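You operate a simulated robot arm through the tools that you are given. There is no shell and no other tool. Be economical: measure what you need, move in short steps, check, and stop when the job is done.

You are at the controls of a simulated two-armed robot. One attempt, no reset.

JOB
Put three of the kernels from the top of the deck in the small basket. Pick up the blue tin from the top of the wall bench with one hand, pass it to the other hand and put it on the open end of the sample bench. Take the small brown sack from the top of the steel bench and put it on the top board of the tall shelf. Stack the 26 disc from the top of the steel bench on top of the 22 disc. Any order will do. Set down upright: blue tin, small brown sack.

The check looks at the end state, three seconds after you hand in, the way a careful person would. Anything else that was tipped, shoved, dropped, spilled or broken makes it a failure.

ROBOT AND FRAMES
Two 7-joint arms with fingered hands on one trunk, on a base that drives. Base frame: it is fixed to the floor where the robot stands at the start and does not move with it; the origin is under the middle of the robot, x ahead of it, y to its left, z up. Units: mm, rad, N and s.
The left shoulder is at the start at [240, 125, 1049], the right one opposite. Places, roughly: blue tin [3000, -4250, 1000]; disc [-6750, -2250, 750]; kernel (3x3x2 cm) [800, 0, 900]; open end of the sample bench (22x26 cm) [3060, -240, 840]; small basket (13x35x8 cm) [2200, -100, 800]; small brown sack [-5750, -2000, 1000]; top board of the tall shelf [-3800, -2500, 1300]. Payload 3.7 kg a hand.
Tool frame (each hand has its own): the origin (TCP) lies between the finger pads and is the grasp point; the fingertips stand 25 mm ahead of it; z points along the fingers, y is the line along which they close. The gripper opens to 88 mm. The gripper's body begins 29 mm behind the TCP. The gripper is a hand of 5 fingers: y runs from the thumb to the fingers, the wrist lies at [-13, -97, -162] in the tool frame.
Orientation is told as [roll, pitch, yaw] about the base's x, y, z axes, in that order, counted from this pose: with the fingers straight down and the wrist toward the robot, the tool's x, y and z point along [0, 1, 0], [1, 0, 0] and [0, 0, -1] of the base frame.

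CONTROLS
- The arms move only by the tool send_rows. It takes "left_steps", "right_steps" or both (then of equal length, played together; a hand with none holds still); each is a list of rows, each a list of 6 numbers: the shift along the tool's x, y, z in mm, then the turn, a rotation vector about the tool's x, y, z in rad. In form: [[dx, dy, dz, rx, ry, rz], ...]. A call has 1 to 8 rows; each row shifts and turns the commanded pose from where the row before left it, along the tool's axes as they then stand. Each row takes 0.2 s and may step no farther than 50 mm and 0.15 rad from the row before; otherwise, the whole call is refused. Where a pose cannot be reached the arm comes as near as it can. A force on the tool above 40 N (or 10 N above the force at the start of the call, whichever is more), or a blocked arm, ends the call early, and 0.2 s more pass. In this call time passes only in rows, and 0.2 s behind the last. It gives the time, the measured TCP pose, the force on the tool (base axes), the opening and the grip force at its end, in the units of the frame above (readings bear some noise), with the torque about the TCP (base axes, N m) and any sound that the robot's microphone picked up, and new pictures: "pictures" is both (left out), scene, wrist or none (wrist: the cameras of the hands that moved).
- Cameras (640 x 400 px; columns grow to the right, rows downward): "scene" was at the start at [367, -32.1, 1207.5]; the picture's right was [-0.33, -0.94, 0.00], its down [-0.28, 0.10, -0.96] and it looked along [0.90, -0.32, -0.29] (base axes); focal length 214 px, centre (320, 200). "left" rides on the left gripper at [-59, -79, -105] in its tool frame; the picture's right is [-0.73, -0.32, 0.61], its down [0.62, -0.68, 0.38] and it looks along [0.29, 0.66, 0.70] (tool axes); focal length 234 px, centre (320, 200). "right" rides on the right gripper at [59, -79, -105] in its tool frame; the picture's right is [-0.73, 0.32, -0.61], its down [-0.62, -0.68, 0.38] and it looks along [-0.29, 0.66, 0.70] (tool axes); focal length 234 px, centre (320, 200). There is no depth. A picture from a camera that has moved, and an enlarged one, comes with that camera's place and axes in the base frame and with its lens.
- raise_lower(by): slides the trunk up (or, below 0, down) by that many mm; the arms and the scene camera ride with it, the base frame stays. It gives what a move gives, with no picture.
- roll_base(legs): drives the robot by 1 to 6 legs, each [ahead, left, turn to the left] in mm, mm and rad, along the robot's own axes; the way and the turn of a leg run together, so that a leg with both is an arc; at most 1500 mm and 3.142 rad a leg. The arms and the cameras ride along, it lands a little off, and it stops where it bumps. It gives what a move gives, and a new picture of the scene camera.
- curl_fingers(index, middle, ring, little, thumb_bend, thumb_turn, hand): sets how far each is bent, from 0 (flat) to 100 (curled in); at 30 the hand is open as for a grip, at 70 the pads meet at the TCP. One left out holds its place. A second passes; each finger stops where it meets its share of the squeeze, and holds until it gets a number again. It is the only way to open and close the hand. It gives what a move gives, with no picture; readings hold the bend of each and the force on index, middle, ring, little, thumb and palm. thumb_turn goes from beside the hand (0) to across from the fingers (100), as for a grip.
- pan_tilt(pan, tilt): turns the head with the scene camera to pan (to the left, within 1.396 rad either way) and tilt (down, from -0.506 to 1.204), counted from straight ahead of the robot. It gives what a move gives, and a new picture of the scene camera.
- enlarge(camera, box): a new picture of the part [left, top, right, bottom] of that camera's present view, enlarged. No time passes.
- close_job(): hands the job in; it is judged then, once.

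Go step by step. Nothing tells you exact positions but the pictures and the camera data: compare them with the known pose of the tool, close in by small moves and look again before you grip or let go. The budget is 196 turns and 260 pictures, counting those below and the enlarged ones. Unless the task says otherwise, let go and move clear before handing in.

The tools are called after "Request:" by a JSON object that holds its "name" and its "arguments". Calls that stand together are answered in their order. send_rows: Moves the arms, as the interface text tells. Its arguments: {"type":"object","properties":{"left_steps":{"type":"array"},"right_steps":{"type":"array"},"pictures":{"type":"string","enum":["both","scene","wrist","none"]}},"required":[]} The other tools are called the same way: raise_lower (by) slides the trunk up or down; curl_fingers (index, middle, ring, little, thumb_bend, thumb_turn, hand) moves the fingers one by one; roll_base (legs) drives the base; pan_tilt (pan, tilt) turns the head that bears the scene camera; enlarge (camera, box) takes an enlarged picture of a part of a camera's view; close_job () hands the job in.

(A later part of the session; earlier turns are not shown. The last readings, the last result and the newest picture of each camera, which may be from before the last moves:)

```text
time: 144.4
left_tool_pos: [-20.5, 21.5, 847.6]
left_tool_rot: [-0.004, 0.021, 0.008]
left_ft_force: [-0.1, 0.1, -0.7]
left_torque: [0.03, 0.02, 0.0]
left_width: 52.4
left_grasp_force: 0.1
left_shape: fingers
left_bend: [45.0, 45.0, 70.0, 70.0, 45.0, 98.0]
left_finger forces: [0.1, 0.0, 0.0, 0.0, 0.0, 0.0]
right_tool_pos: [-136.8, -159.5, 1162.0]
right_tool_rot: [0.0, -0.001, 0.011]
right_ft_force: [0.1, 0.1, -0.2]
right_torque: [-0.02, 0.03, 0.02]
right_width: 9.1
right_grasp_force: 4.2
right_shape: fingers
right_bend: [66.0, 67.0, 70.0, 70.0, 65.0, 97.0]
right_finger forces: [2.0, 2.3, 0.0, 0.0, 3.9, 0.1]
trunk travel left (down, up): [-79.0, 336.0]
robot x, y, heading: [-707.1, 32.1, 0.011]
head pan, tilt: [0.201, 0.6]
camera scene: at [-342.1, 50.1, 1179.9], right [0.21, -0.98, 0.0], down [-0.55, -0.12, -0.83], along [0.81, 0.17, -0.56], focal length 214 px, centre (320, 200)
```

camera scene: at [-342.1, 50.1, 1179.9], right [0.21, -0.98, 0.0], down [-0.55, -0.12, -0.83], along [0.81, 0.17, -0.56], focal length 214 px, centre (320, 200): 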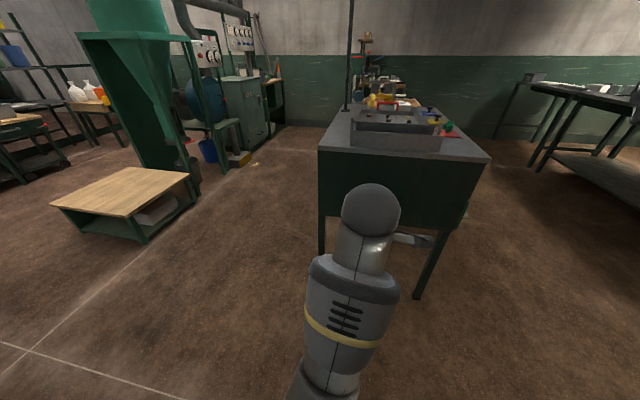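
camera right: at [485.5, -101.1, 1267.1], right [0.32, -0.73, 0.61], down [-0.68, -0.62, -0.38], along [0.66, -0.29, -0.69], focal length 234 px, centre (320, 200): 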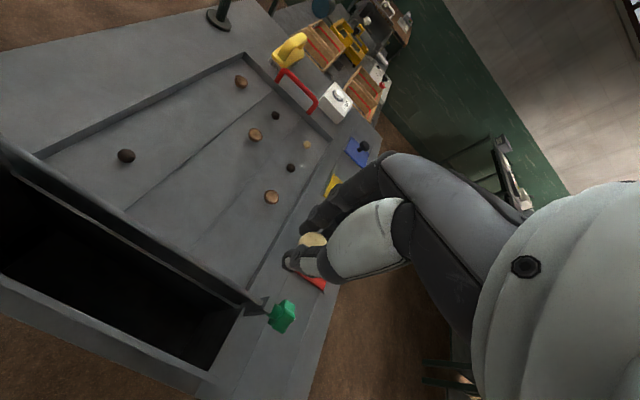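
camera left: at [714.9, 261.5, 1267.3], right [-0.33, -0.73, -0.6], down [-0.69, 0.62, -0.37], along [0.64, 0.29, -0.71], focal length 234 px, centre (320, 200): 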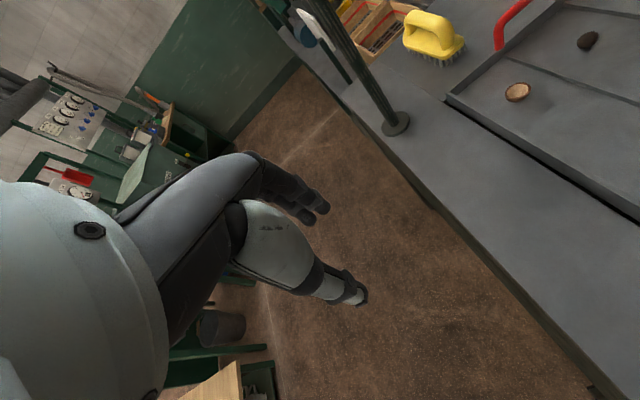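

Reachable at a low centre pose now. I raise the hand toward the tucked pose.

Request:
{"name": "send_rows", "arguments": {"left_steps": [[12, -10, -38, 0, 0, 0], [12, -10, -38, 0, 0, 0], [12, -10, -38, 0, 0, 0], [12, -10, -38, 0, 0, 0], [12, -10, -38, 0, 0, 0], [12, -10, -38, 0, 0, 0], [12, -10, -38, 0, 0, 0], [12, -10, -35, 0, 0, 0]], "pictures": "scene"}}

```text
time: 146.2
left_tool_pos: [64.5, 113.0, 990.8]
left_tool_rot: [0.0, 0.018, 0.006]
left_ft_force: [-1.2, 0.9, 0.4]
left_torque: [0.03, -0.01, 0.0]
left_width: 52.2
left_grasp_force: 0.0
left_shape: fingers
left_bend: [45.0, 45.0, 70.0, 70.0, 45.0, 98.0]
left_finger forces: [0.0, 0.0, 0.0, 0.1, 0.0, 0.0]
left hand out of reach, approached as far as the arm can: row 2, 3, 4, 5, 6, 7, 8
right_tool_pos: [-136.9, -158.1, 1162.1]
right_tool_rot: [0.0, -0.001, 0.008]
right_ft_force: [0.3, -0.4, -0.7]
right_torque: [0.0, 0.0, -0.01]
right_width: 9.2
right_grasp_force: 3.9
right_shape: fingers
right_bend: [66.0, 67.0, 70.0, 70.0, 65.0, 97.0]
right_finger forces: [2.0, 2.2, 0.0, 0.0, 3.8, 0.0]
trunk travel left (down, up): [-79.0, 336.0]
robot x, y, heading: [-708.0, 31.3, 0.007]
head pan, tilt: [0.201, 0.6]
camera scene: at [-342.4, 50.2, 1180.1], right [0.21, -0.98, 0.0], down [-0.55, -0.12, -0.83], along [0.81, 0.17, -0.56], focal length 214 px, centre (320, 200)
```

scene: 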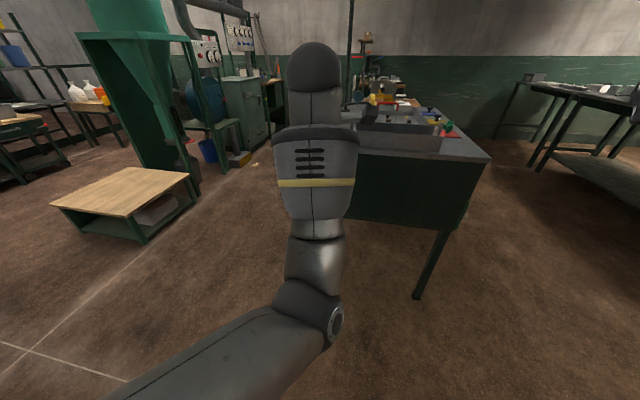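

Still limited. I roll again and this time retract much further in the rolled pose, so the elbow drops behind, then unroll there.

Request:
{"name": "send_rows", "arguments": {"left_steps": [[24, 0, -2, 0, 0.15, 0], [24, 0, -2, 0, 0.15, 0], [24, 0, -2, 0, 0.15, 0], [24, 0, -2, 0, 0.15, 0], [24, 0, -2, 0, 0.15, 0], [24, 0, -2, 0, 0.15, 0], [24, 0, -2, 0, 0.15, 0], [24, 0, -2, 0, 0.15, 0]], "pictures": "none"}}

Request:
{"name": "send_rows", "arguments": {"left_steps": [[0, -35, 0, 0, 0.1, 0], [0, -40, 0, 0, 0.1, 0], [0, -40, 0, 0, 0.1, 0], [0, -40, 0, 0, 0, 0], [0, -40, 0, 0, 0, 0], [0, -40, 0, 0, 0, 0], [0, -40, 0, 0, 0, 0]], "pictures": "scene"}}

```text
time: 148.1
left_tool_pos: [64.3, 261.0, 1093.5]
left_tool_rot: [1.201, 0.019, 0.008]
left_ft_force: [0.0, -0.5, -0.3]
left_torque: [0.01, 0.01, 0.02]
left_width: 52.3
left_grasp_force: 0.0
left_shape: fingers
left_bend: [45.0, 45.0, 70.0, 70.0, 45.0, 98.0]
left_finger forces: [0.0, 0.1, 0.0, 0.0, 0.0, 0.0]
right_tool_pos: [-136.5, -158.0, 1160.7]
right_tool_rot: [0.0, 0.0, 0.009]
right_ft_force: [0.0, -0.2, -0.1]
right_torque: [-0.02, -0.04, -0.02]
right_width: 8.8
right_grasp_force: 4.1
right_shape: fingers
right_bend: [66.0, 67.0, 70.0, 70.0, 65.0, 97.0]
right_finger forces: [1.9, 2.3, 0.0, 0.1, 3.9, 0.0]
trunk travel left (down, up): [-79.0, 336.0]
robot x, y, heading: [-708.3, 33.3, 0.009]
head pan, tilt: [0.201, 0.6]
```

```text
time: 149.7
left_tool_pos: [-186.5, 237.9, 1111.8]
left_tool_rot: [1.499, 0.018, 0.01]
left_ft_force: [0.3, -0.3, -0.1]
left_torque: [0.0, -0.01, 0.0]
left_width: 52.4
left_grasp_force: 0.0
left_shape: fingers
left_bend: [45.0, 45.0, 70.0, 70.0, 45.0, 98.0]
left_finger forces: [0.1, 0.0, 0.0, 0.0, 0.0, 0.0]
left hand out of reach, approached as far as the arm can: row 7
right_tool_pos: [-137.2, -159.5, 1162.0]
right_tool_rot: [0.0, -0.002, 0.008]
right_ft_force: [-0.1, -0.1, -0.2]
right_torque: [0.0, -0.04, 0.0]
right_width: 9.2
right_grasp_force: 3.7
right_shape: fingers
right_bend: [66.0, 67.0, 70.0, 70.0, 65.0, 97.0]
right_finger forces: [2.0, 2.3, 0.0, 0.0, 3.8, 0.0]
trunk travel left (down, up): [-79.0, 336.0]
robot x, y, heading: [-703.3, 31.7, 0.008]
head pan, tilt: [0.201, 0.6]
camera scene: at [-342.5, 49.7, 1180.1], right [0.21, -0.98, 0.0], down [-0.55, -0.12, -0.83], along [0.81, 0.17, -0.56], focal length 214 px, centre (320, 200)
```

scene: 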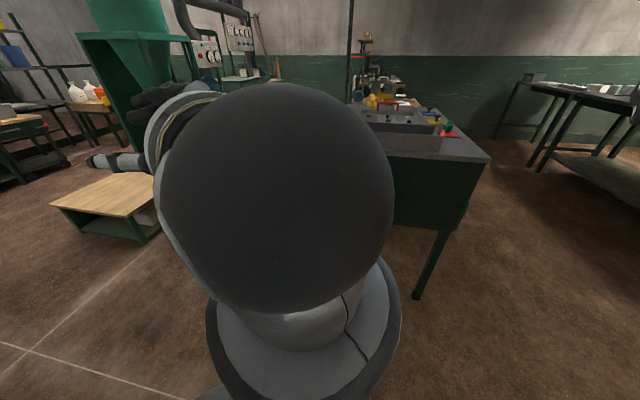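

Request:
{"name": "send_rows", "arguments": {"left_steps": [[0, 5, 0, 0, -0.15, 0], [0, 5, 0, 0, -0.15, 0], [0, 5, 0, 0, -0.15, 0], [0, 5, 0, 0, -0.15, 0], [0, 5, 0, 0, -0.15, 0], [0, 5, 0, 0, -0.15, 0], [0, 0, 0, 0, -0.15, 0], [0, 0, 0, 0, -0.15, 0]], "pictures": "scene"}}

```text
time: 151.4
left_tool_pos: [-47.5, 356.6, 1053.3]
left_tool_rot: [0.298, 0.017, 0.008]
left_ft_force: [-1.4, -0.6, 0.7]
left_torque: [-0.01, 0.01, -0.03]
left_width: 52.4
left_grasp_force: 0.0
left_shape: fingers
left_bend: [45.0, 45.0, 70.0, 70.0, 45.0, 98.0]
left_finger forces: [0.0, 0.0, 0.0, 0.0, 0.0, 0.0]
left hand out of reach, approached as far as the arm can: row 3, 4, 5, 6, 7, 8
right_tool_pos: [-136.7, -159.2, 1162.7]
right_tool_rot: [0.0, 0.0, 0.009]
right_ft_force: [0.9, 0.5, 0.1]
right_torque: [-0.03, 0.01, -0.02]
right_width: 9.4
right_grasp_force: 4.5
right_shape: fingers
right_bend: [66.0, 67.0, 70.0, 70.0, 65.0, 97.0]
right_finger forces: [2.0, 2.4, 0.0, 0.0, 3.8, 0.0]
trunk travel left (down, up): [-79.0, 336.0]
robot x, y, heading: [-709.0, 28.3, 0.006]
head pan, tilt: [0.201, 0.6]
camera scene: at [-342.4, 50.4, 1180.1], right [0.21, -0.98, 0.0], down [-0.55, -0.12, -0.83], along [0.81, 0.17, -0.56], focal length 214 px, centre (320, 200)
```

scene: 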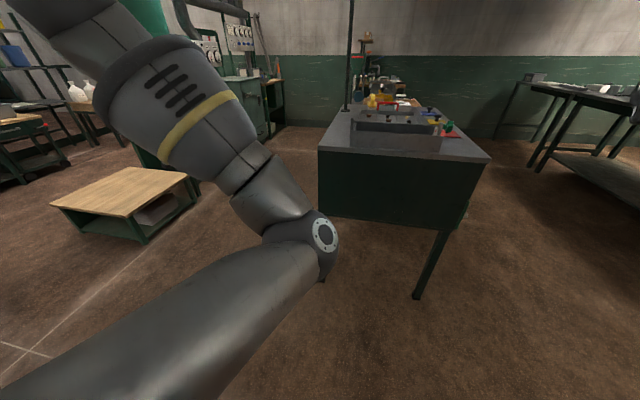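

I try another way: bring the hand low across to the right with the wrist turned inward, so the elbow must go outside.

Request:
{"name": "send_rows", "arguments": {"left_steps": [[-40, 5, 25, 0, -0.05, 0], [-40, 5, 25, 0, -0.05, 0], [-40, 5, 25, 0, -0.05, 0], [-40, 5, 25, 0, -0.05, 0], [-40, 5, 25, 0, -0.05, 0], [-40, 5, 25, 0, -0.05, 0], [-40, 5, 25, 0, 0, 0], [-40, 5, 25, 0, 0, 0]], "pictures": "none"}}

Request:
{"name": "send_rows", "arguments": {"left_steps": [[-40, 0, 0, 0, 0, -0.15], [-40, 0, 0, 0, 0, -0.15], [-30, 20, 0, 0, 0, -0.15], [-30, 20, 0, 0, 0, -0.15], [0, 0, 0, 0, 0, -0.15], [0, 0, 0, 0, 0, -0.15], [0, 0, 0, 0, 0, -0.15], [0, 0, 0, 0, 0, -0.15]], "pictures": "scene"}}

```text
time: 153.2
left_tool_pos: [11.4, 79.7, 801.7]
left_tool_rot: [-0.001, 0.019, 0.009]
left_ft_force: [-0.3, 0.3, 0.2]
left_torque: [-0.04, 0.02, 0.01]
left_width: 52.3
left_grasp_force: 0.0
left_shape: fingers
left_bend: [45.0, 45.0, 70.0, 70.0, 45.0, 98.0]
left_finger forces: [0.0, 0.0, 0.1, 0.0, 0.1, 0.0]
left hand out of reach, approached as far as the arm can: row 1, 2
right_tool_pos: [-135.8, -158.0, 1162.0]
right_tool_rot: [0.0, -0.001, 0.009]
right_ft_force: [0.7, 0.1, -0.3]
right_torque: [-0.01, 0.03, -0.01]
right_width: 9.2
right_grasp_force: 4.1
right_shape: fingers
right_bend: [66.0, 67.0, 70.0, 70.0, 65.0, 97.0]
right_finger forces: [2.0, 2.3, 0.1, 0.0, 3.6, 0.1]
trunk travel left (down, up): [-79.0, 336.0]
robot x, y, heading: [-704.9, 30.5, 0.005]
head pan, tilt: [0.201, 0.6]
```

```text
time: 155.1
left_tool_pos: [77.0, -39.0, 803.6]
left_tool_rot: [0.018, 0.007, 1.211]
left_ft_force: [0.6, -1.1, 0.4]
left_torque: [-0.03, 0.0, -0.03]
left_width: 52.5
left_grasp_force: 0.1
left_shape: fingers
left_bend: [45.0, 45.0, 70.0, 70.0, 45.0, 98.0]
left_finger forces: [0.0, 0.0, 0.0, 0.1, 0.0, 0.0]
right_tool_pos: [-137.6, -157.4, 1161.6]
right_tool_rot: [0.0, 0.0, 0.008]
right_ft_force: [0.8, -0.1, 0.0]
right_torque: [-0.01, 0.01, 0.01]
right_width: 8.9
right_grasp_force: 4.3
right_shape: fingers
right_bend: [66.0, 67.0, 70.0, 70.0, 65.0, 97.0]
right_finger forces: [2.0, 2.3, 0.0, 0.0, 3.8, 0.0]
trunk travel left (down, up): [-79.0, 336.0]
robot x, y, heading: [-709.3, 31.7, 0.007]
head pan, tilt: [0.201, 0.6]
camera scene: at [-342.3, 50.1, 1180.0], right [0.21, -0.98, 0.0], down [-0.55, -0.12, -0.83], along [0.81, 0.17, -0.56], focal length 214 px, centre (320, 200)
```

scene: 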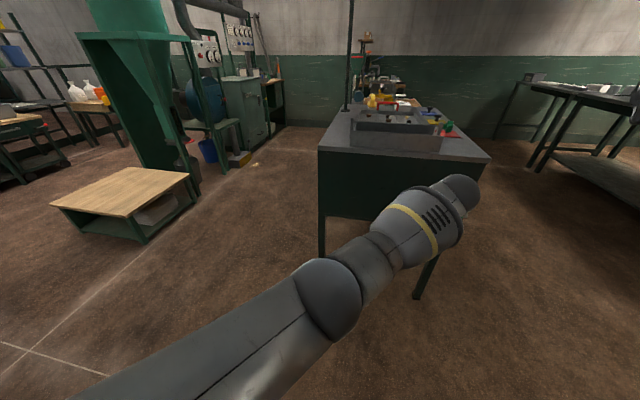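

Request:
{"name": "send_rows", "arguments": {"left_steps": [[33, -12, 0, 0, 0, 0], [33, -12, 0, 0, 0, 0], [33, -12, 0, 0, 0, 0], [33, -12, 0, 0, 0, 0], [33, -12, 0, 0, 0, 0], [33, -12, 0, 0, 0, 0], [33, 5, 0, 0, 0, 0]], "right_steps": [[-25, 0, 0, 0, 0, 0], [-25, 0, 0, 0, 0, 0], [-25, 0, 0, 0, 0, 0], [-25, 0, 0, 0, 0, 0], [-25, 0, 0, 0, 0, 0], [0, 0, 0, 0, 0, 0], [0, 0, 0, 0, 0, 0]], "pictures": "scene"}}

```text
time: 156.7
left_tool_pos: [-69.0, 15.6, 704.3]
left_tool_rot: [0.016, 0.007, 1.207]
left_ft_force: [-0.6, 0.3, -0.2]
left_torque: [0.04, -0.02, 0.0]
left_width: 52.5
left_grasp_force: 0.1
left_shape: fingers
left_bend: [45.0, 45.0, 70.0, 70.0, 45.0, 98.0]
left_finger forces: [0.0, 0.1, 0.1, 0.0, 0.0, 0.0]
left hand out of reach, approached as far as the arm can: row 1, 2, 3, 4, 5, 6
right_tool_pos: [-135.6, -284.4, 1162.2]
right_tool_rot: [0.0, 0.0, 0.007]
right_ft_force: [0.3, -0.6, 1.7]
right_torque: [0.0, -0.02, 0.01]
right_width: 9.2
right_grasp_force: 3.9
right_shape: fingers
right_bend: [66.0, 67.0, 70.0, 70.0, 65.0, 97.0]
right_finger forces: [2.0, 2.4, 0.0, 0.0, 3.8, 0.0]
trunk travel left (down, up): [-79.0, 336.0]
robot x, y, heading: [-711.0, 29.9, 0.008]
head pan, tilt: [0.201, 0.6]
camera scene: at [-342.5, 50.2, 1180.1], right [0.21, -0.98, 0.0], down [-0.55, -0.12, -0.83], along [0.81, 0.17, -0.56], focal length 214 px, centre (320, 200)
```

scene: 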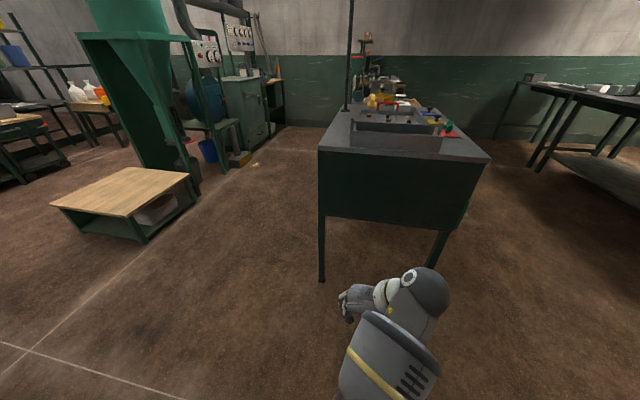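

Request:
{"name": "send_rows", "arguments": {"left_steps": [[20, 0, -10, 0, 0, 0.15], [20, 0, -10, 0, 0, 0.15], [20, 0, -10, 0, 0, 0.15], [20, 0, -10, 0, 0, 0.15], [0, 0, -10, 0, 0, 0.15], [0, 0, -10, 0, 0, 0.15], [0, 0, -10, 0, 0, 0.15], [0, 0, -10, 0, 0, 0.15]], "pictures": "none"}}

Request:
{"name": "pan_tilt", "arguments": {"pan": 0.5, "tilt": 1.1}}

```text
time: 158.4
left_tool_pos: [-132.6, 60.1, 784.2]
left_tool_rot: [0.0, 0.019, 0.006]
left_ft_force: [-0.7, 0.0, -0.1]
left_torque: [0.02, 0.0, -0.02]
left_width: 52.3
left_grasp_force: 0.0
left_shape: fingers
left_bend: [45.0, 45.0, 70.0, 70.0, 45.0, 98.0]
left_finger forces: [0.1, 0.1, 0.0, 0.0, 0.0, 0.1]
right_tool_pos: [-136.3, -283.9, 1161.1]
right_tool_rot: [0.0, 0.003, 0.009]
right_ft_force: [-0.3, -0.5, -1.0]
right_torque: [0.01, 0.01, 0.0]
right_width: 9.3
right_grasp_force: 3.5
right_shape: fingers
right_bend: [66.0, 67.0, 70.0, 70.0, 65.0, 97.0]
right_finger forces: [2.0, 2.3, 0.1, 0.1, 3.8, 0.0]
trunk travel left (down, up): [-79.0, 336.0]
robot x, y, heading: [-707.2, 36.5, 0.013]
head pan, tilt: [0.201, 0.6]
```

```text
time: 159.4
left_tool_pos: [-133.0, 60.7, 785.4]
left_tool_rot: [-0.001, 0.02, 0.008]
left_ft_force: [-1.2, 0.1, -0.3]
left_torque: [0.03, -0.03, -0.01]
left_width: 52.3
left_grasp_force: 0.1
left_shape: fingers
left_bend: [45.0, 45.0, 70.0, 70.0, 45.0, 98.0]
left_finger forces: [0.0, 0.1, 0.1, 0.0, 0.0, 0.0]
right_tool_pos: [-134.9, -284.4, 1162.3]
right_tool_rot: [0.001, -0.001, 0.01]
right_ft_force: [-0.5, -0.3, -0.3]
right_torque: [0.0, 0.02, 0.0]
right_width: 9.2
right_grasp_force: 4.0
right_shape: fingers
right_bend: [66.0, 67.0, 70.0, 70.0, 65.0, 97.0]
right_finger forces: [2.0, 2.3, 0.0, 0.0, 3.7, 0.1]
trunk travel left (down, up): [-79.0, 336.0]
robot x, y, heading: [-710.4, 31.0, 0.007]
head pan, tilt: [0.499, 1.1]
camera scene: at [-351.7, 58.3, 1164.4], right [0.32, -0.95, 0.0], down [-0.67, -0.23, -0.71], along [0.67, 0.23, -0.71], focal length 214 px, centre (320, 200)
```

scene: 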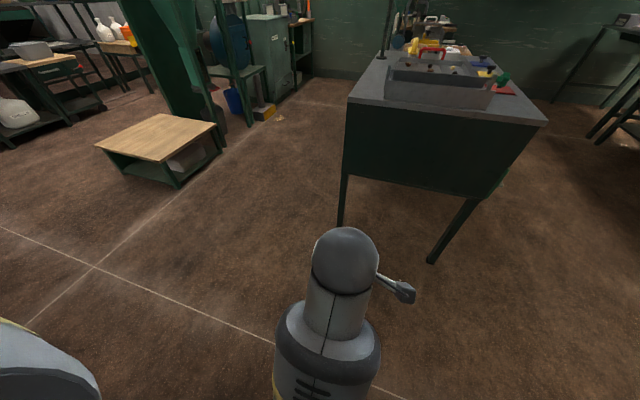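

Now the hand is closer in and within reach. I raise it.

Request:
{"name": "send_rows", "arguments": {"left_steps": [[3, 0, -42, 0, 0, 0], [3, 0, -42, 0, 0, 0], [3, 0, -42, 0, 0, 0], [3, 0, -42, 0, 0, 0], [3, 0, -42, 0, 0, 0], [3, 0, -42, 0, 0, 0], [3, 0, -42, 0, 0, 0], [3, 0, -42, 0, 0, 0]], "pictures": "scene"}}

```text
time: 161.2
left_tool_pos: [-70.0, 70.0, 871.3]
left_tool_rot: [0.0, 0.015, 0.008]
left_ft_force: [-0.3, 0.4, -0.2]
left_torque: [0.01, 0.02, 0.01]
left_width: 52.4
left_grasp_force: 0.1
left_shape: fingers
left_bend: [45.0, 45.0, 70.0, 70.0, 45.0, 98.0]
left_finger forces: [0.0, 0.0, 0.0, 0.0, 0.0, 0.0]
left hand out of reach, approached as far as the arm can: row 2, 3, 4, 5, 6, 7, 8
right_tool_pos: [-136.7, -283.5, 1161.6]
right_tool_rot: [0.001, 0.0, 0.009]
right_ft_force: [-0.4, 0.4, 0.0]
right_torque: [-0.04, 0.0, -0.01]
right_width: 9.1
right_grasp_force: 3.9
right_shape: fingers
right_bend: [66.0, 67.0, 70.0, 70.0, 65.0, 97.0]
right_finger forces: [2.0, 2.3, 0.0, 0.1, 3.8, 0.0]
trunk travel left (down, up): [-79.0, 336.0]
robot x, y, heading: [-708.4, 28.3, 0.007]
head pan, tilt: [0.499, 1.1]
camera scene: at [-357.3, 78.5, 1172.1], right [0.55, -0.84, 0.0], down [-0.53, -0.35, -0.77], along [0.64, 0.42, -0.64], focal length 214 px, centre (320, 200)
```

scene: 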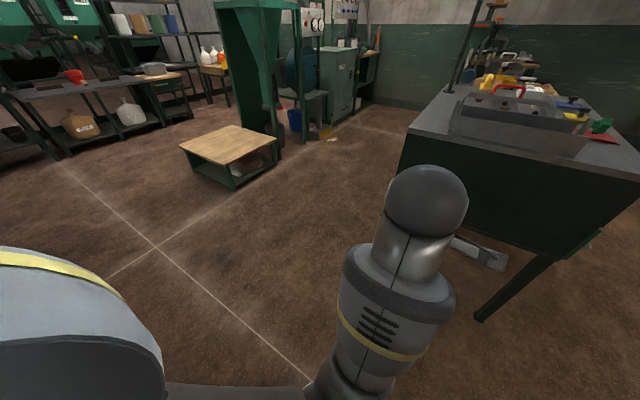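

I try the opposite roll (fingers pointing right), which is the natural pose for a hand-over anyway.

Request:
{"name": "send_rows", "arguments": {"left_steps": [[10, 10, -10, 0, -0.15, 0], [10, 10, -10, 0, -0.15, 0], [10, 10, -10, 0, -0.15, 0], [10, 10, -10, 0, -0.15, 0], [10, 10, -10, 0, -0.15, 0], [10, 10, -10, 0, -0.15, 0], [10, 10, -10, 0, -0.15, 0], [10, 10, -10, 0, -0.15, 0]], "pictures": "scene"}}

Request:
{"name": "send_rows", "arguments": {"left_steps": [[30, -10, 0, 0, -0.1, 0], [30, -20, 0, 0, -0.1, 0], [30, -30, 0, 0, -0.1, 0], [30, -30, 0, 0, 0, 0], [30, -30, 0, 0, 0, 0], [0, -30, 0, 0, 0, 0]], "pictures": "scene"}}

```text
time: 163.0
left_tool_pos: [10.2, 176.6, 890.1]
left_tool_rot: [-1.203, 0.021, 0.008]
left_ft_force: [1.0, 0.7, 0.2]
left_torque: [-0.02, 0.0, 0.0]
left_width: 52.4
left_grasp_force: 0.0
left_shape: fingers
left_bend: [45.0, 45.0, 70.0, 70.0, 45.0, 98.0]
left_finger forces: [0.0, 0.0, 0.0, 0.0, 0.0, 0.1]
left hand out of reach, approached as far as the arm can: row 1
right_tool_pos: [-135.2, -283.3, 1161.5]
right_tool_rot: [0.0, 0.0, 0.01]
right_ft_force: [-0.9, 0.0, 0.1]
right_torque: [0.03, 0.02, 0.04]
right_width: 9.0
right_grasp_force: 4.5
right_shape: fingers
right_bend: [66.0, 67.0, 70.0, 70.0, 65.0, 97.0]
right_finger forces: [2.0, 2.4, 0.1, 0.0, 3.8, 0.0]
trunk travel left (down, up): [-79.0, 336.0]
robot x, y, heading: [-706.5, 30.9, 0.009]
head pan, tilt: [0.499, 1.1]
camera scene: at [-357.3, 79.2, 1171.8], right [0.55, -0.83, 0.0], down [-0.53, -0.35, -0.77], along [0.64, 0.42, -0.64], focal length 214 px, centre (320, 200)
```

scene: 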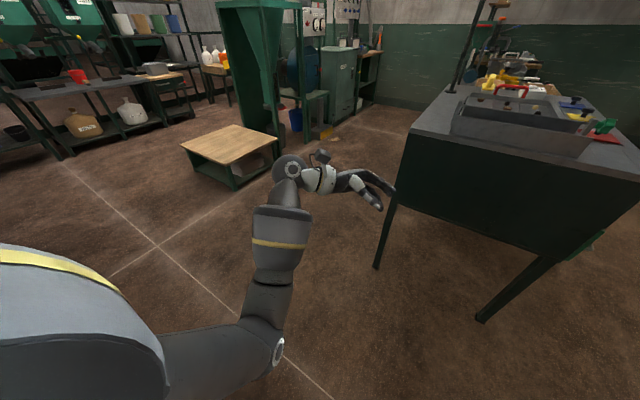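

```text
time: 164.4
left_tool_pos: [-143.8, 201.7, 750.2]
left_tool_rot: [-1.501, 0.021, 0.009]
left_ft_force: [-0.4, -0.7, 0.1]
left_torque: [0.02, 0.0, -0.02]
left_width: 52.4
left_grasp_force: 0.0
left_shape: fingers
left_bend: [45.0, 45.0, 70.0, 70.0, 45.0, 98.0]
left_finger forces: [0.1, 0.0, 0.0, 0.0, 0.0, 0.0]
right_tool_pos: [-136.0, -283.2, 1162.1]
right_tool_rot: [0.0, -0.003, 0.008]
right_ft_force: [-0.2, 0.3, -0.2]
right_torque: [0.02, 0.03, 0.01]
right_width: 8.7
right_grasp_force: 3.9
right_shape: fingers
right_bend: [66.0, 67.0, 70.0, 70.0, 65.0, 97.0]
right_finger forces: [2.0, 2.3, 0.0, 0.1, 3.8, 0.1]
trunk travel left (down, up): [-79.0, 336.0]
robot x, y, heading: [-707.8, 33.7, 0.007]
head pan, tilt: [0.499, 1.1]
camera scene: at [-357.6, 44.4, 1151.4], right [0.17, -0.99, 0.0], down [-0.8, -0.14, -0.58], along [0.57, 0.1, -0.82], focal length 214 px, centre (320, 200)
```

scene: 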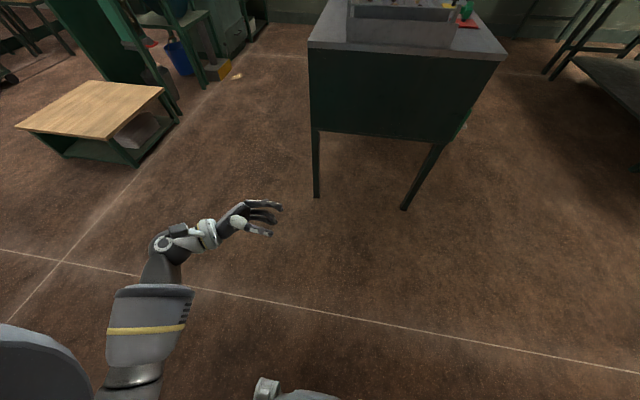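

This is a natural, compact pose. I raise it in this pose, then try unrolling.

Request:
{"name": "send_rows", "arguments": {"left_steps": [[-40, 0, 0, 0, 0, 0], [-40, 0, 0, 0, 0, 0], [-40, 0, 0, 0, 0, 0], [-40, 0, 0, 0, 0, 0], [-40, 0, 0, 0, 0, 0], [-40, 0, 0, 0, 0, 0]], "pictures": "none"}}

Request:
{"name": "pan_tilt", "arguments": {"pan": 0.7, "tilt": 0.8}}

```text
time: 165.8
left_tool_pos: [-139.2, 185.7, 990.8]
left_tool_rot: [-1.499, 0.019, 0.009]
left_ft_force: [-0.1, -0.5, -0.3]
left_torque: [0.0, 0.01, 0.03]
left_width: 52.2
left_grasp_force: 0.0
left_shape: fingers
left_bend: [45.0, 45.0, 70.0, 70.0, 45.0, 98.0]
left_finger forces: [0.0, 0.1, 0.1, 0.0, 0.1, 0.1]
right_tool_pos: [-135.8, -284.3, 1162.4]
right_tool_rot: [0.0, -0.001, 0.008]
right_ft_force: [0.6, -0.8, -0.4]
right_torque: [-0.02, 0.0, -0.01]
right_width: 9.1
right_grasp_force: 3.8
right_shape: fingers
right_bend: [66.0, 67.0, 70.0, 70.0, 65.0, 97.0]
right_finger forces: [2.1, 2.4, 0.0, 0.1, 3.8, 0.0]
trunk travel left (down, up): [-79.0, 336.0]
robot x, y, heading: [-708.4, 29.4, 0.012]
head pan, tilt: [0.499, 1.1]
```

```text
time: 166.6
left_tool_pos: [-138.3, 185.2, 990.6]
left_tool_rot: [-1.501, 0.017, 0.01]
left_ft_force: [-0.7, 0.7, -0.5]
left_torque: [0.02, 0.02, -0.01]
left_width: 52.5
left_grasp_force: 0.0
left_shape: fingers
left_bend: [45.0, 45.0, 70.0, 70.0, 45.0, 98.0]
left_finger forces: [0.0, 0.0, 0.0, 0.0, 0.0, 0.0]
right_tool_pos: [-136.3, -284.0, 1161.8]
right_tool_rot: [0.001, 0.001, 0.009]
right_ft_force: [0.7, -0.4, -0.4]
right_torque: [0.0, -0.02, 0.01]
right_width: 8.9
right_grasp_force: 4.3
right_shape: fingers
right_bend: [66.0, 67.0, 70.0, 70.0, 65.0, 97.0]
right_finger forces: [2.0, 2.3, 0.0, 0.1, 3.8, 0.0]
trunk travel left (down, up): [-79.0, 336.0]
robot x, y, heading: [-710.2, 30.8, 0.008]
head pan, tilt: [0.7, 0.799]
camera scene: at [-351.7, 66.6, 1170.3], right [0.41, -0.91, 0.0], down [-0.6, -0.27, -0.76], along [0.69, 0.31, -0.65], focal length 214 px, centre (320, 200)
```

scene: 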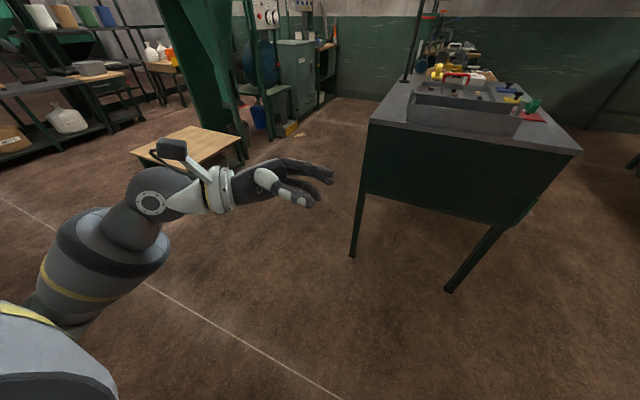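

The elbow is outside now. Unroll about the wrist while rising.

Request:
{"name": "send_rows", "arguments": {"left_steps": [[5, 0, -2, 0, 0.15, 0], [5, 0, -5, 0, 0.15, 0], [5, 0, -5, 0, 0.15, 0], [5, 0, -5, 0, 0.15, 0], [5, 0, -10, 0, 0.15, 0], [5, 0, -10, 0, 0.15, 0], [0, 0, -20, 0, 0.15, 0], [0, 0, -20, 0, 0.15, 0]], "pictures": "none"}}

Request:
{"name": "send_rows", "arguments": {"left_steps": [[0, 0, -20, 0, 0.15, 0], [0, 0, -20, 0, 0.15, 0], [0, 0, -30, 0, 0, 0], [0, 0, -30, 0, 0, 0]], "pictures": "scene"}}

```text
time: 168.4
left_tool_pos: [-137.1, 248.1, 1014.4]
left_tool_rot: [-0.297, 0.022, 0.009]
left_ft_force: [0.1, 0.1, -0.1]
left_torque: [0.01, 0.04, 0.0]
left_width: 52.4
left_grasp_force: 0.2
left_shape: fingers
left_bend: [45.0, 45.0, 70.0, 70.0, 45.0, 98.0]
left_finger forces: [0.1, 0.1, 0.0, 0.1, 0.0, 0.0]
right_tool_pos: [-135.3, -282.4, 1161.7]
right_tool_rot: [-0.001, 0.001, 0.006]
right_ft_force: [0.3, 0.4, -0.3]
right_torque: [-0.01, 0.01, 0.02]
right_width: 9.1
right_grasp_force: 4.0
right_shape: fingers
right_bend: [66.0, 67.0, 70.0, 70.0, 65.0, 97.0]
right_finger forces: [2.0, 2.3, 0.0, 0.0, 3.8, 0.0]
trunk travel left (down, up): [-79.0, 336.0]
robot x, y, heading: [-708.8, 29.0, 0.009]
head pan, tilt: [0.7, 0.799]
```

```text
time: 169.4
left_tool_pos: [-136.5, 256.5, 1114.7]
left_tool_rot: [-0.002, 0.02, 0.01]
left_ft_force: [-0.7, -0.6, -0.5]
left_torque: [0.0, 0.01, 0.01]
left_width: 52.5
left_grasp_force: 0.0
left_shape: fingers
left_bend: [45.0, 45.0, 70.0, 70.0, 45.0, 98.0]
left_finger forces: [0.0, 0.1, 0.0, 0.0, 0.0, 0.1]
right_tool_pos: [-137.6, -284.6, 1161.9]
right_tool_rot: [0.001, -0.002, 0.008]
right_ft_force: [-0.7, 0.5, 0.6]
right_torque: [-0.03, -0.01, -0.01]
right_width: 8.9
right_grasp_force: 4.2
right_shape: fingers
right_bend: [66.0, 67.0, 70.0, 70.0, 65.0, 97.0]
right_finger forces: [2.0, 2.3, 0.0, 0.0, 3.8, 0.1]
trunk travel left (down, up): [-79.0, 336.0]
robot x, y, heading: [-706.6, 28.7, 0.007]
head pan, tilt: [0.7, 0.799]
camera scene: at [-375.3, 90.3, 1161.6], right [0.74, -0.68, 0.0], down [-0.49, -0.54, -0.68], along [0.46, 0.5, -0.73], focal length 214 px, centre (320, 200)
```

scene: 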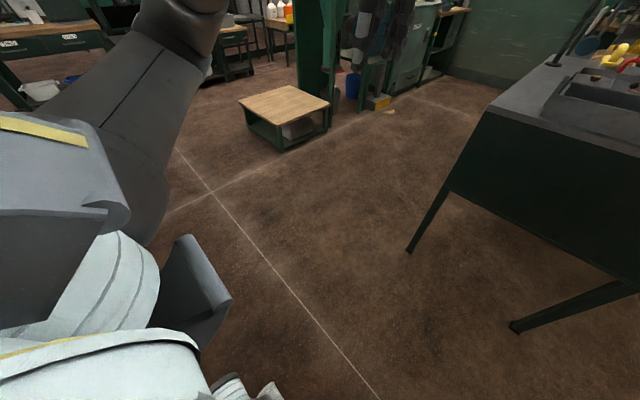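

The left arm is healthy again. Now drive back to the basket with both hands tucked, raise the trunk 90 there, and approach.

Request:
{"name": "roll_base", "arguments": {"legs": [[0, -1080, 0], [1450, 0, 0], [1430, 0, 0], [0, 0, 1.564]]}}

Request:
{"name": "raise_lower", "arguments": {"by": 90}}

Request:
{"name": "pan_tilt", "arguments": {"pan": 0.1, "tilt": 0.7}}

```text
time: 196.6
left_tool_pos: [1963.2, -367.2, 1114.6]
left_tool_rot: [0.0, 0.019, 1.588]
left_ft_force: [-1.0, -0.1, 0.5]
left_torque: [-0.01, 0.04, 0.01]
left_width: 52.3
left_grasp_force: 0.1
left_shape: fingers
left_bend: [45.0, 45.0, 70.0, 70.0, 45.0, 98.0]
left_finger forces: [0.0, 0.0, 0.0, 0.0, 0.0, 0.1]
right_tool_pos: [2505.0, -362.8, 1161.6]
right_tool_rot: [0.0, -0.001, 1.589]
right_ft_force: [0.3, 0.7, 0.3]
right_torque: [-0.02, 0.01, -0.01]
right_width: 8.5
right_grasp_force: 4.2
right_shape: fingers
right_bend: [66.0, 68.0, 70.0, 70.0, 65.0, 97.0]
right_finger forces: [1.9, 2.1, 0.0, 0.0, 3.4, 0.0]
trunk travel left (down, up): [-79.0, 336.0]
robot x, y, heading: [2194.8, -931.9, 1.589]
head pan, tilt: [0.7, 0.799]
camera scene: at [2130.9, -604.0, 1164.4], right [0.68, 0.74, 0.0], down [0.52, -0.48, -0.71], along [-0.52, 0.48, -0.71], focal length 214 px, centre (320, 200)
```

scene: 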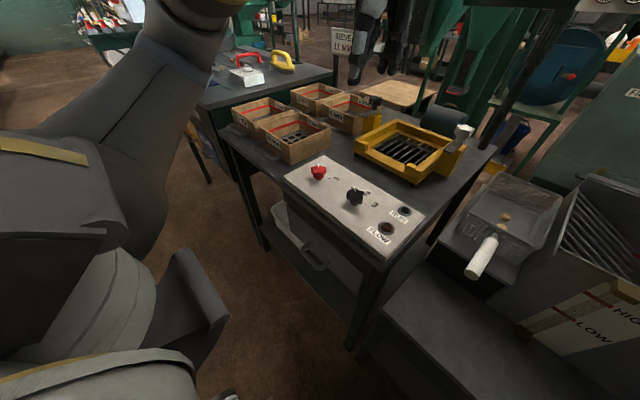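

```text
time: 197.9
left_tool_pos: [1963.9, -365.9, 1201.9]
left_tool_rot: [0.0, 0.022, 1.589]
left_ft_force: [-1.0, -0.5, -0.6]
left_torque: [-0.06, -0.04, 0.01]
left_width: 52.5
left_grasp_force: 0.1
left_shape: fingers
left_bend: [45.0, 45.0, 70.0, 70.0, 45.0, 98.0]
left_finger forces: [0.1, 0.0, 0.0, 0.0, 0.0, 0.0]
right_tool_pos: [2503.7, -359.3, 1248.6]
right_tool_rot: [-0.002, 0.003, 1.588]
right_ft_force: [0.3, 1.2, -0.6]
right_torque: [-0.02, -0.01, 0.01]
right_width: 8.7
right_grasp_force: 4.0
right_shape: fingers
right_bend: [66.0, 68.0, 70.0, 70.0, 65.0, 97.0]
right_finger forces: [1.8, 2.1, 0.1, 0.1, 3.4, 0.1]
trunk travel left (down, up): [-169.0, 246.0]
robot x, y, heading: [2195.7, -936.7, 1.587]
head pan, tilt: [0.7, 0.799]
```

```text
time: 198.9
left_tool_pos: [1965.0, -367.7, 1204.6]
left_tool_rot: [0.001, 0.019, 1.588]
left_ft_force: [0.9, -0.4, 0.5]
left_torque: [0.0, -0.02, 0.01]
left_width: 52.4
left_grasp_force: 0.0
left_shape: fingers
left_bend: [45.0, 45.0, 70.0, 70.0, 45.0, 98.0]
left_finger forces: [0.0, 0.1, 0.0, 0.1, 0.0, 0.1]
right_tool_pos: [2504.9, -362.3, 1251.7]
right_tool_rot: [0.0, -0.001, 1.589]
right_ft_force: [-0.3, -0.1, -0.8]
right_torque: [0.0, 0.02, -0.01]
right_width: 8.6
right_grasp_force: 3.8
right_shape: fingers
right_bend: [66.0, 68.0, 70.0, 70.0, 65.0, 97.0]
right_finger forces: [2.0, 2.1, 0.1, 0.1, 3.4, 0.1]
trunk travel left (down, up): [-169.0, 246.0]
robot x, y, heading: [2196.8, -937.0, 1.59]
head pan, tilt: [0.099, 0.7]
camera scene: at [2182.7, -668.6, 1277.6], right [0.99, 0.12, 0.0], down [0.08, -0.64, -0.76], along [-0.09, 0.76, -0.64], focal length 214 px, centre (320, 200)
```

scene: 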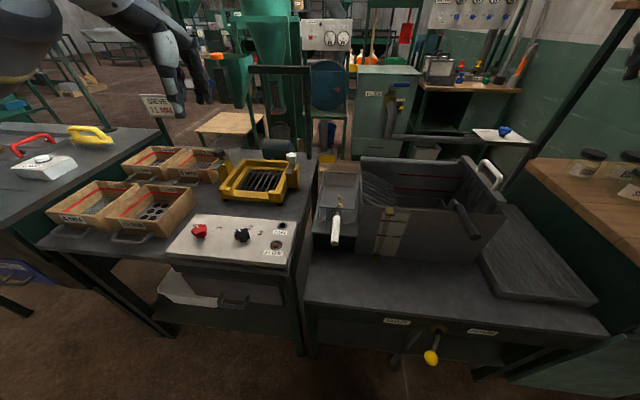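

Basket view is clear. I drive 115 mm closer, move the right hand over it and descend to just above the rim.

Request:
{"name": "roll_base", "arguments": {"legs": [[115, 0, -0.015]]}}

Request:
{"name": "send_rows", "arguments": {"right_steps": [[41, 18, 10, 0, 0, 0], [41, 18, 10, 0, 0, 0], [41, 18, 10, 0, 0, 0], [41, 18, 10, 0, 0, 0], [41, 18, 10, 0, 0, 0], [41, 18, 10, 0, 0, 0], [41, 18, 10, 0, 0, 0], [38, 18, 10, 0, 0, 0]], "pictures": "none"}}

Request:
{"name": "send_rows", "arguments": {"right_steps": [[0, 0, 45, 0, 0, 0], [0, 0, 45, 0, 0, 0], [0, 0, 45, 0, 0, 0], [0, 0, 45, 0, 0, 0], [0, 0, 45, 0, 0, 0], [0, 0, 45, 0, 0, 0]], "pictures": "both"}}

```text
time: 200.1
left_tool_pos: [1971.7, -249.3, 1204.8]
left_tool_rot: [-0.001, 0.017, 1.572]
left_ft_force: [0.5, 0.5, 0.2]
left_torque: [-0.01, -0.02, 0.0]
left_width: 52.4
left_grasp_force: 0.1
left_shape: fingers
left_bend: [45.0, 45.0, 70.0, 70.0, 45.0, 98.0]
left_finger forces: [0.0, 0.0, 0.0, 0.1, 0.1, 0.1]
right_tool_pos: [2512.4, -251.8, 1252.4]
right_tool_rot: [0.0, -0.002, 1.572]
right_ft_force: [-0.3, 0.6, -0.1]
right_torque: [-0.02, 0.03, 0.01]
right_width: 8.4
right_grasp_force: 3.4
right_shape: fingers
right_bend: [66.0, 68.0, 70.0, 70.0, 65.0, 97.0]
right_finger forces: [1.9, 2.0, 0.0, 0.1, 3.5, 0.0]
trunk travel left (down, up): [-169.0, 246.0]
robot x, y, heading: [2195.2, -822.0, 1.574]
head pan, tilt: [0.099, 0.7]
camera scene: at [2186.1, -553.4, 1277.6], right [0.99, 0.1, 0.0], down [0.06, -0.64, -0.76], along [-0.08, 0.76, -0.64], focal length 214 px, centre (320, 200)
```

scene: 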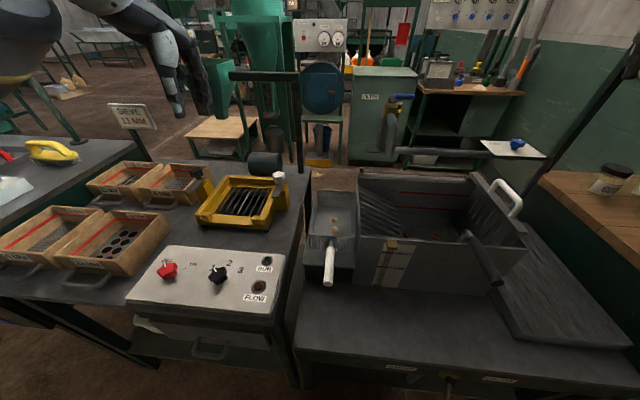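

```text
time: 201.9
left_tool_pos: [1971.2, -248.4, 1204.1]
left_tool_rot: [-0.002, 0.019, 1.574]
left_ft_force: [0.3, 0.5, -1.0]
left_torque: [0.01, -0.02, 0.01]
left_width: 52.4
left_grasp_force: 0.1
left_shape: fingers
left_bend: [45.0, 45.0, 70.0, 70.0, 45.0, 98.0]
left_finger forces: [0.1, 0.0, 0.0, 0.0, 0.0, 0.1]
right_tool_pos: [2185.9, -108.7, 1169.7]
right_tool_rot: [0.0, -0.002, 1.572]
right_ft_force: [-0.6, -0.4, -0.2]
right_torque: [0.0, -0.04, 0.0]
right_width: 8.0
right_grasp_force: 3.5
right_shape: fingers
right_bend: [67.0, 68.0, 70.0, 70.0, 65.0, 97.0]
right_finger forces: [1.9, 2.1, 0.0, 0.0, 3.4, 0.0]
trunk travel left (down, up): [-169.0, 246.0]
robot x, y, heading: [2196.3, -823.4, 1.572]
head pan, tilt: [0.099, 0.7]
```

```text
time: 203.3
left_tool_pos: [1972.4, -248.5, 1203.7]
left_tool_rot: [0.001, 0.02, 1.572]
left_ft_force: [0.1, 0.0, -0.2]
left_torque: [-0.01, 0.04, 0.03]
left_width: 52.4
left_grasp_force: 0.0
left_shape: fingers
left_bend: [45.0, 45.0, 70.0, 70.0, 45.0, 98.0]
left_finger forces: [0.0, 0.1, 0.0, 0.1, 0.0, 0.0]
right_tool_pos: [2186.1, -106.6, 900.6]
right_tool_rot: [0.0, 0.0, 1.573]
right_ft_force: [0.0, 0.1, -0.8]
right_torque: [0.0, 0.0, -0.02]
right_width: 8.1
right_grasp_force: 2.7
right_shape: fingers
right_bend: [67.0, 68.0, 70.0, 70.0, 66.0, 97.0]
right_finger forces: [1.9, 2.1, 0.1, 0.0, 3.3, 0.1]
trunk travel left (down, up): [-169.0, 246.0]
robot x, y, heading: [2197.3, -823.9, 1.571]
head pan, tilt: [0.099, 0.7]
camera scene: at [2186.0, -552.9, 1277.3], right [0.99, 0.1, 0.0], down [0.06, -0.64, -0.76], along [-0.08, 0.76, -0.64], focal length 214 px, centre (320, 200)
camera right: at [2127.9, -185.6, 1005.2], right [0.73, 0.32, 0.61], down [0.62, -0.68, -0.38], along [0.29, 0.66, -0.7], focal length 234 px, centre (320, 200)
```

scene: 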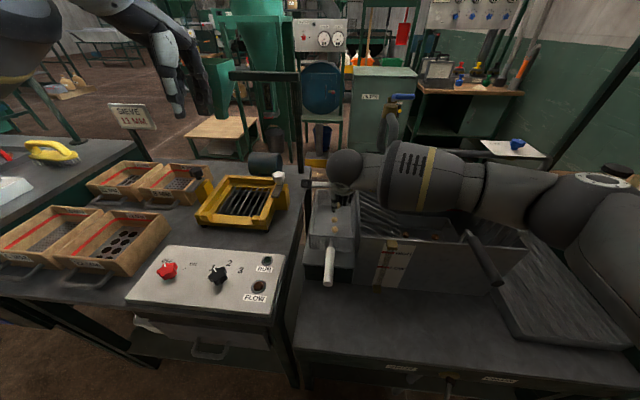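
right: 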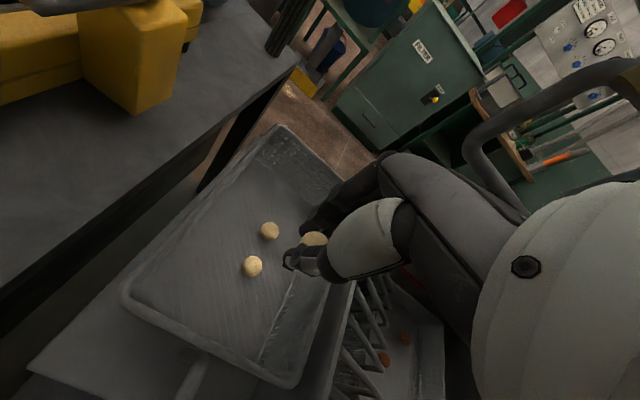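

Two kernels visible in the basket; aligned. I descend to z≈828 and release.

Request:
{"name": "send_rows", "arguments": {"right_steps": [[2, -10, 30, 0, 0, 0], [3, -5, 38, 0, 0, 0]], "pictures": "none"}}

Request:
{"name": "curl_fingers", "arguments": {"hand": "right", "index": 48, "middle": 48, "thumb_bend": 48}}

Request:
{"name": "enlarge", "arguments": {"camera": "right", "box": [100, 80, 460, 400]}}

```text
time: 203.9
left_tool_pos: [1972.2, -248.6, 1204.0]
left_tool_rot: [0.0, 0.018, 1.572]
left_ft_force: [0.4, -0.3, 0.1]
left_torque: [0.0, 0.01, -0.02]
left_width: 52.5
left_grasp_force: 0.1
left_shape: fingers
left_bend: [45.0, 45.0, 70.0, 70.0, 45.0, 98.0]
left_finger forces: [0.0, 0.0, 0.0, 0.1, 0.1, 0.0]
right_tool_pos: [2181.3, -121.5, 832.3]
right_tool_rot: [-0.001, -0.001, 1.573]
right_ft_force: [-1.7, -0.1, 0.3]
right_torque: [0.03, 0.02, -0.01]
right_width: 7.8
right_grasp_force: 3.4
right_shape: fingers
right_bend: [67.0, 68.0, 70.0, 70.0, 66.0, 97.0]
right_finger forces: [1.8, 2.1, 0.1, 0.1, 3.3, 0.0]
trunk travel left (down, up): [-169.0, 246.0]
robot x, y, heading: [2192.0, -819.8, 1.572]
head pan, tilt: [0.099, 0.7]
```

```text
time: 204.9
left_tool_pos: [1972.9, -250.1, 1204.5]
left_tool_rot: [0.0, 0.018, 1.574]
left_ft_force: [0.4, 0.8, 0.7]
left_torque: [-0.05, 0.02, -0.03]
left_width: 52.4
left_grasp_force: 0.2
left_shape: fingers
left_bend: [45.0, 45.0, 70.0, 70.0, 45.0, 98.0]
left_finger forces: [0.1, 0.0, 0.0, 0.0, 0.1, 0.0]
right_tool_pos: [2183.0, -121.5, 831.3]
right_tool_rot: [0.0, -0.002, 1.573]
right_ft_force: [0.0, 0.2, 0.1]
right_torque: [0.02, 0.01, -0.01]
right_width: 45.6
right_grasp_force: 0.0
right_shape: fingers
right_bend: [48.0, 48.0, 70.0, 70.0, 48.0, 97.0]
right_finger forces: [0.0, 0.0, 0.0, 0.1, 0.0, 0.0]
trunk travel left (down, up): [-169.0, 246.0]
robot x, y, heading: [2191.9, -820.4, 1.57]
head pan, tilt: [0.099, 0.7]
```

```text
1.25 times, centred on (280, 240) of right
camera zoom: at [2123.9, -201.2, 936.7], right [0.73, 0.32, 0.61], down [0.62, -0.68, -0.38], along [0.29, 0.66, -0.7], focal length 293 px, centre (370, 150)
```

zoom: 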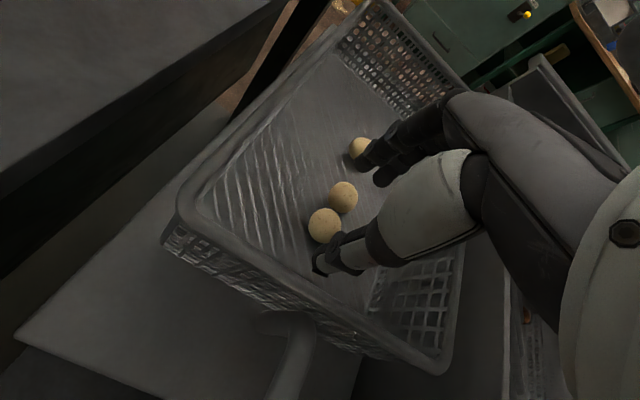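

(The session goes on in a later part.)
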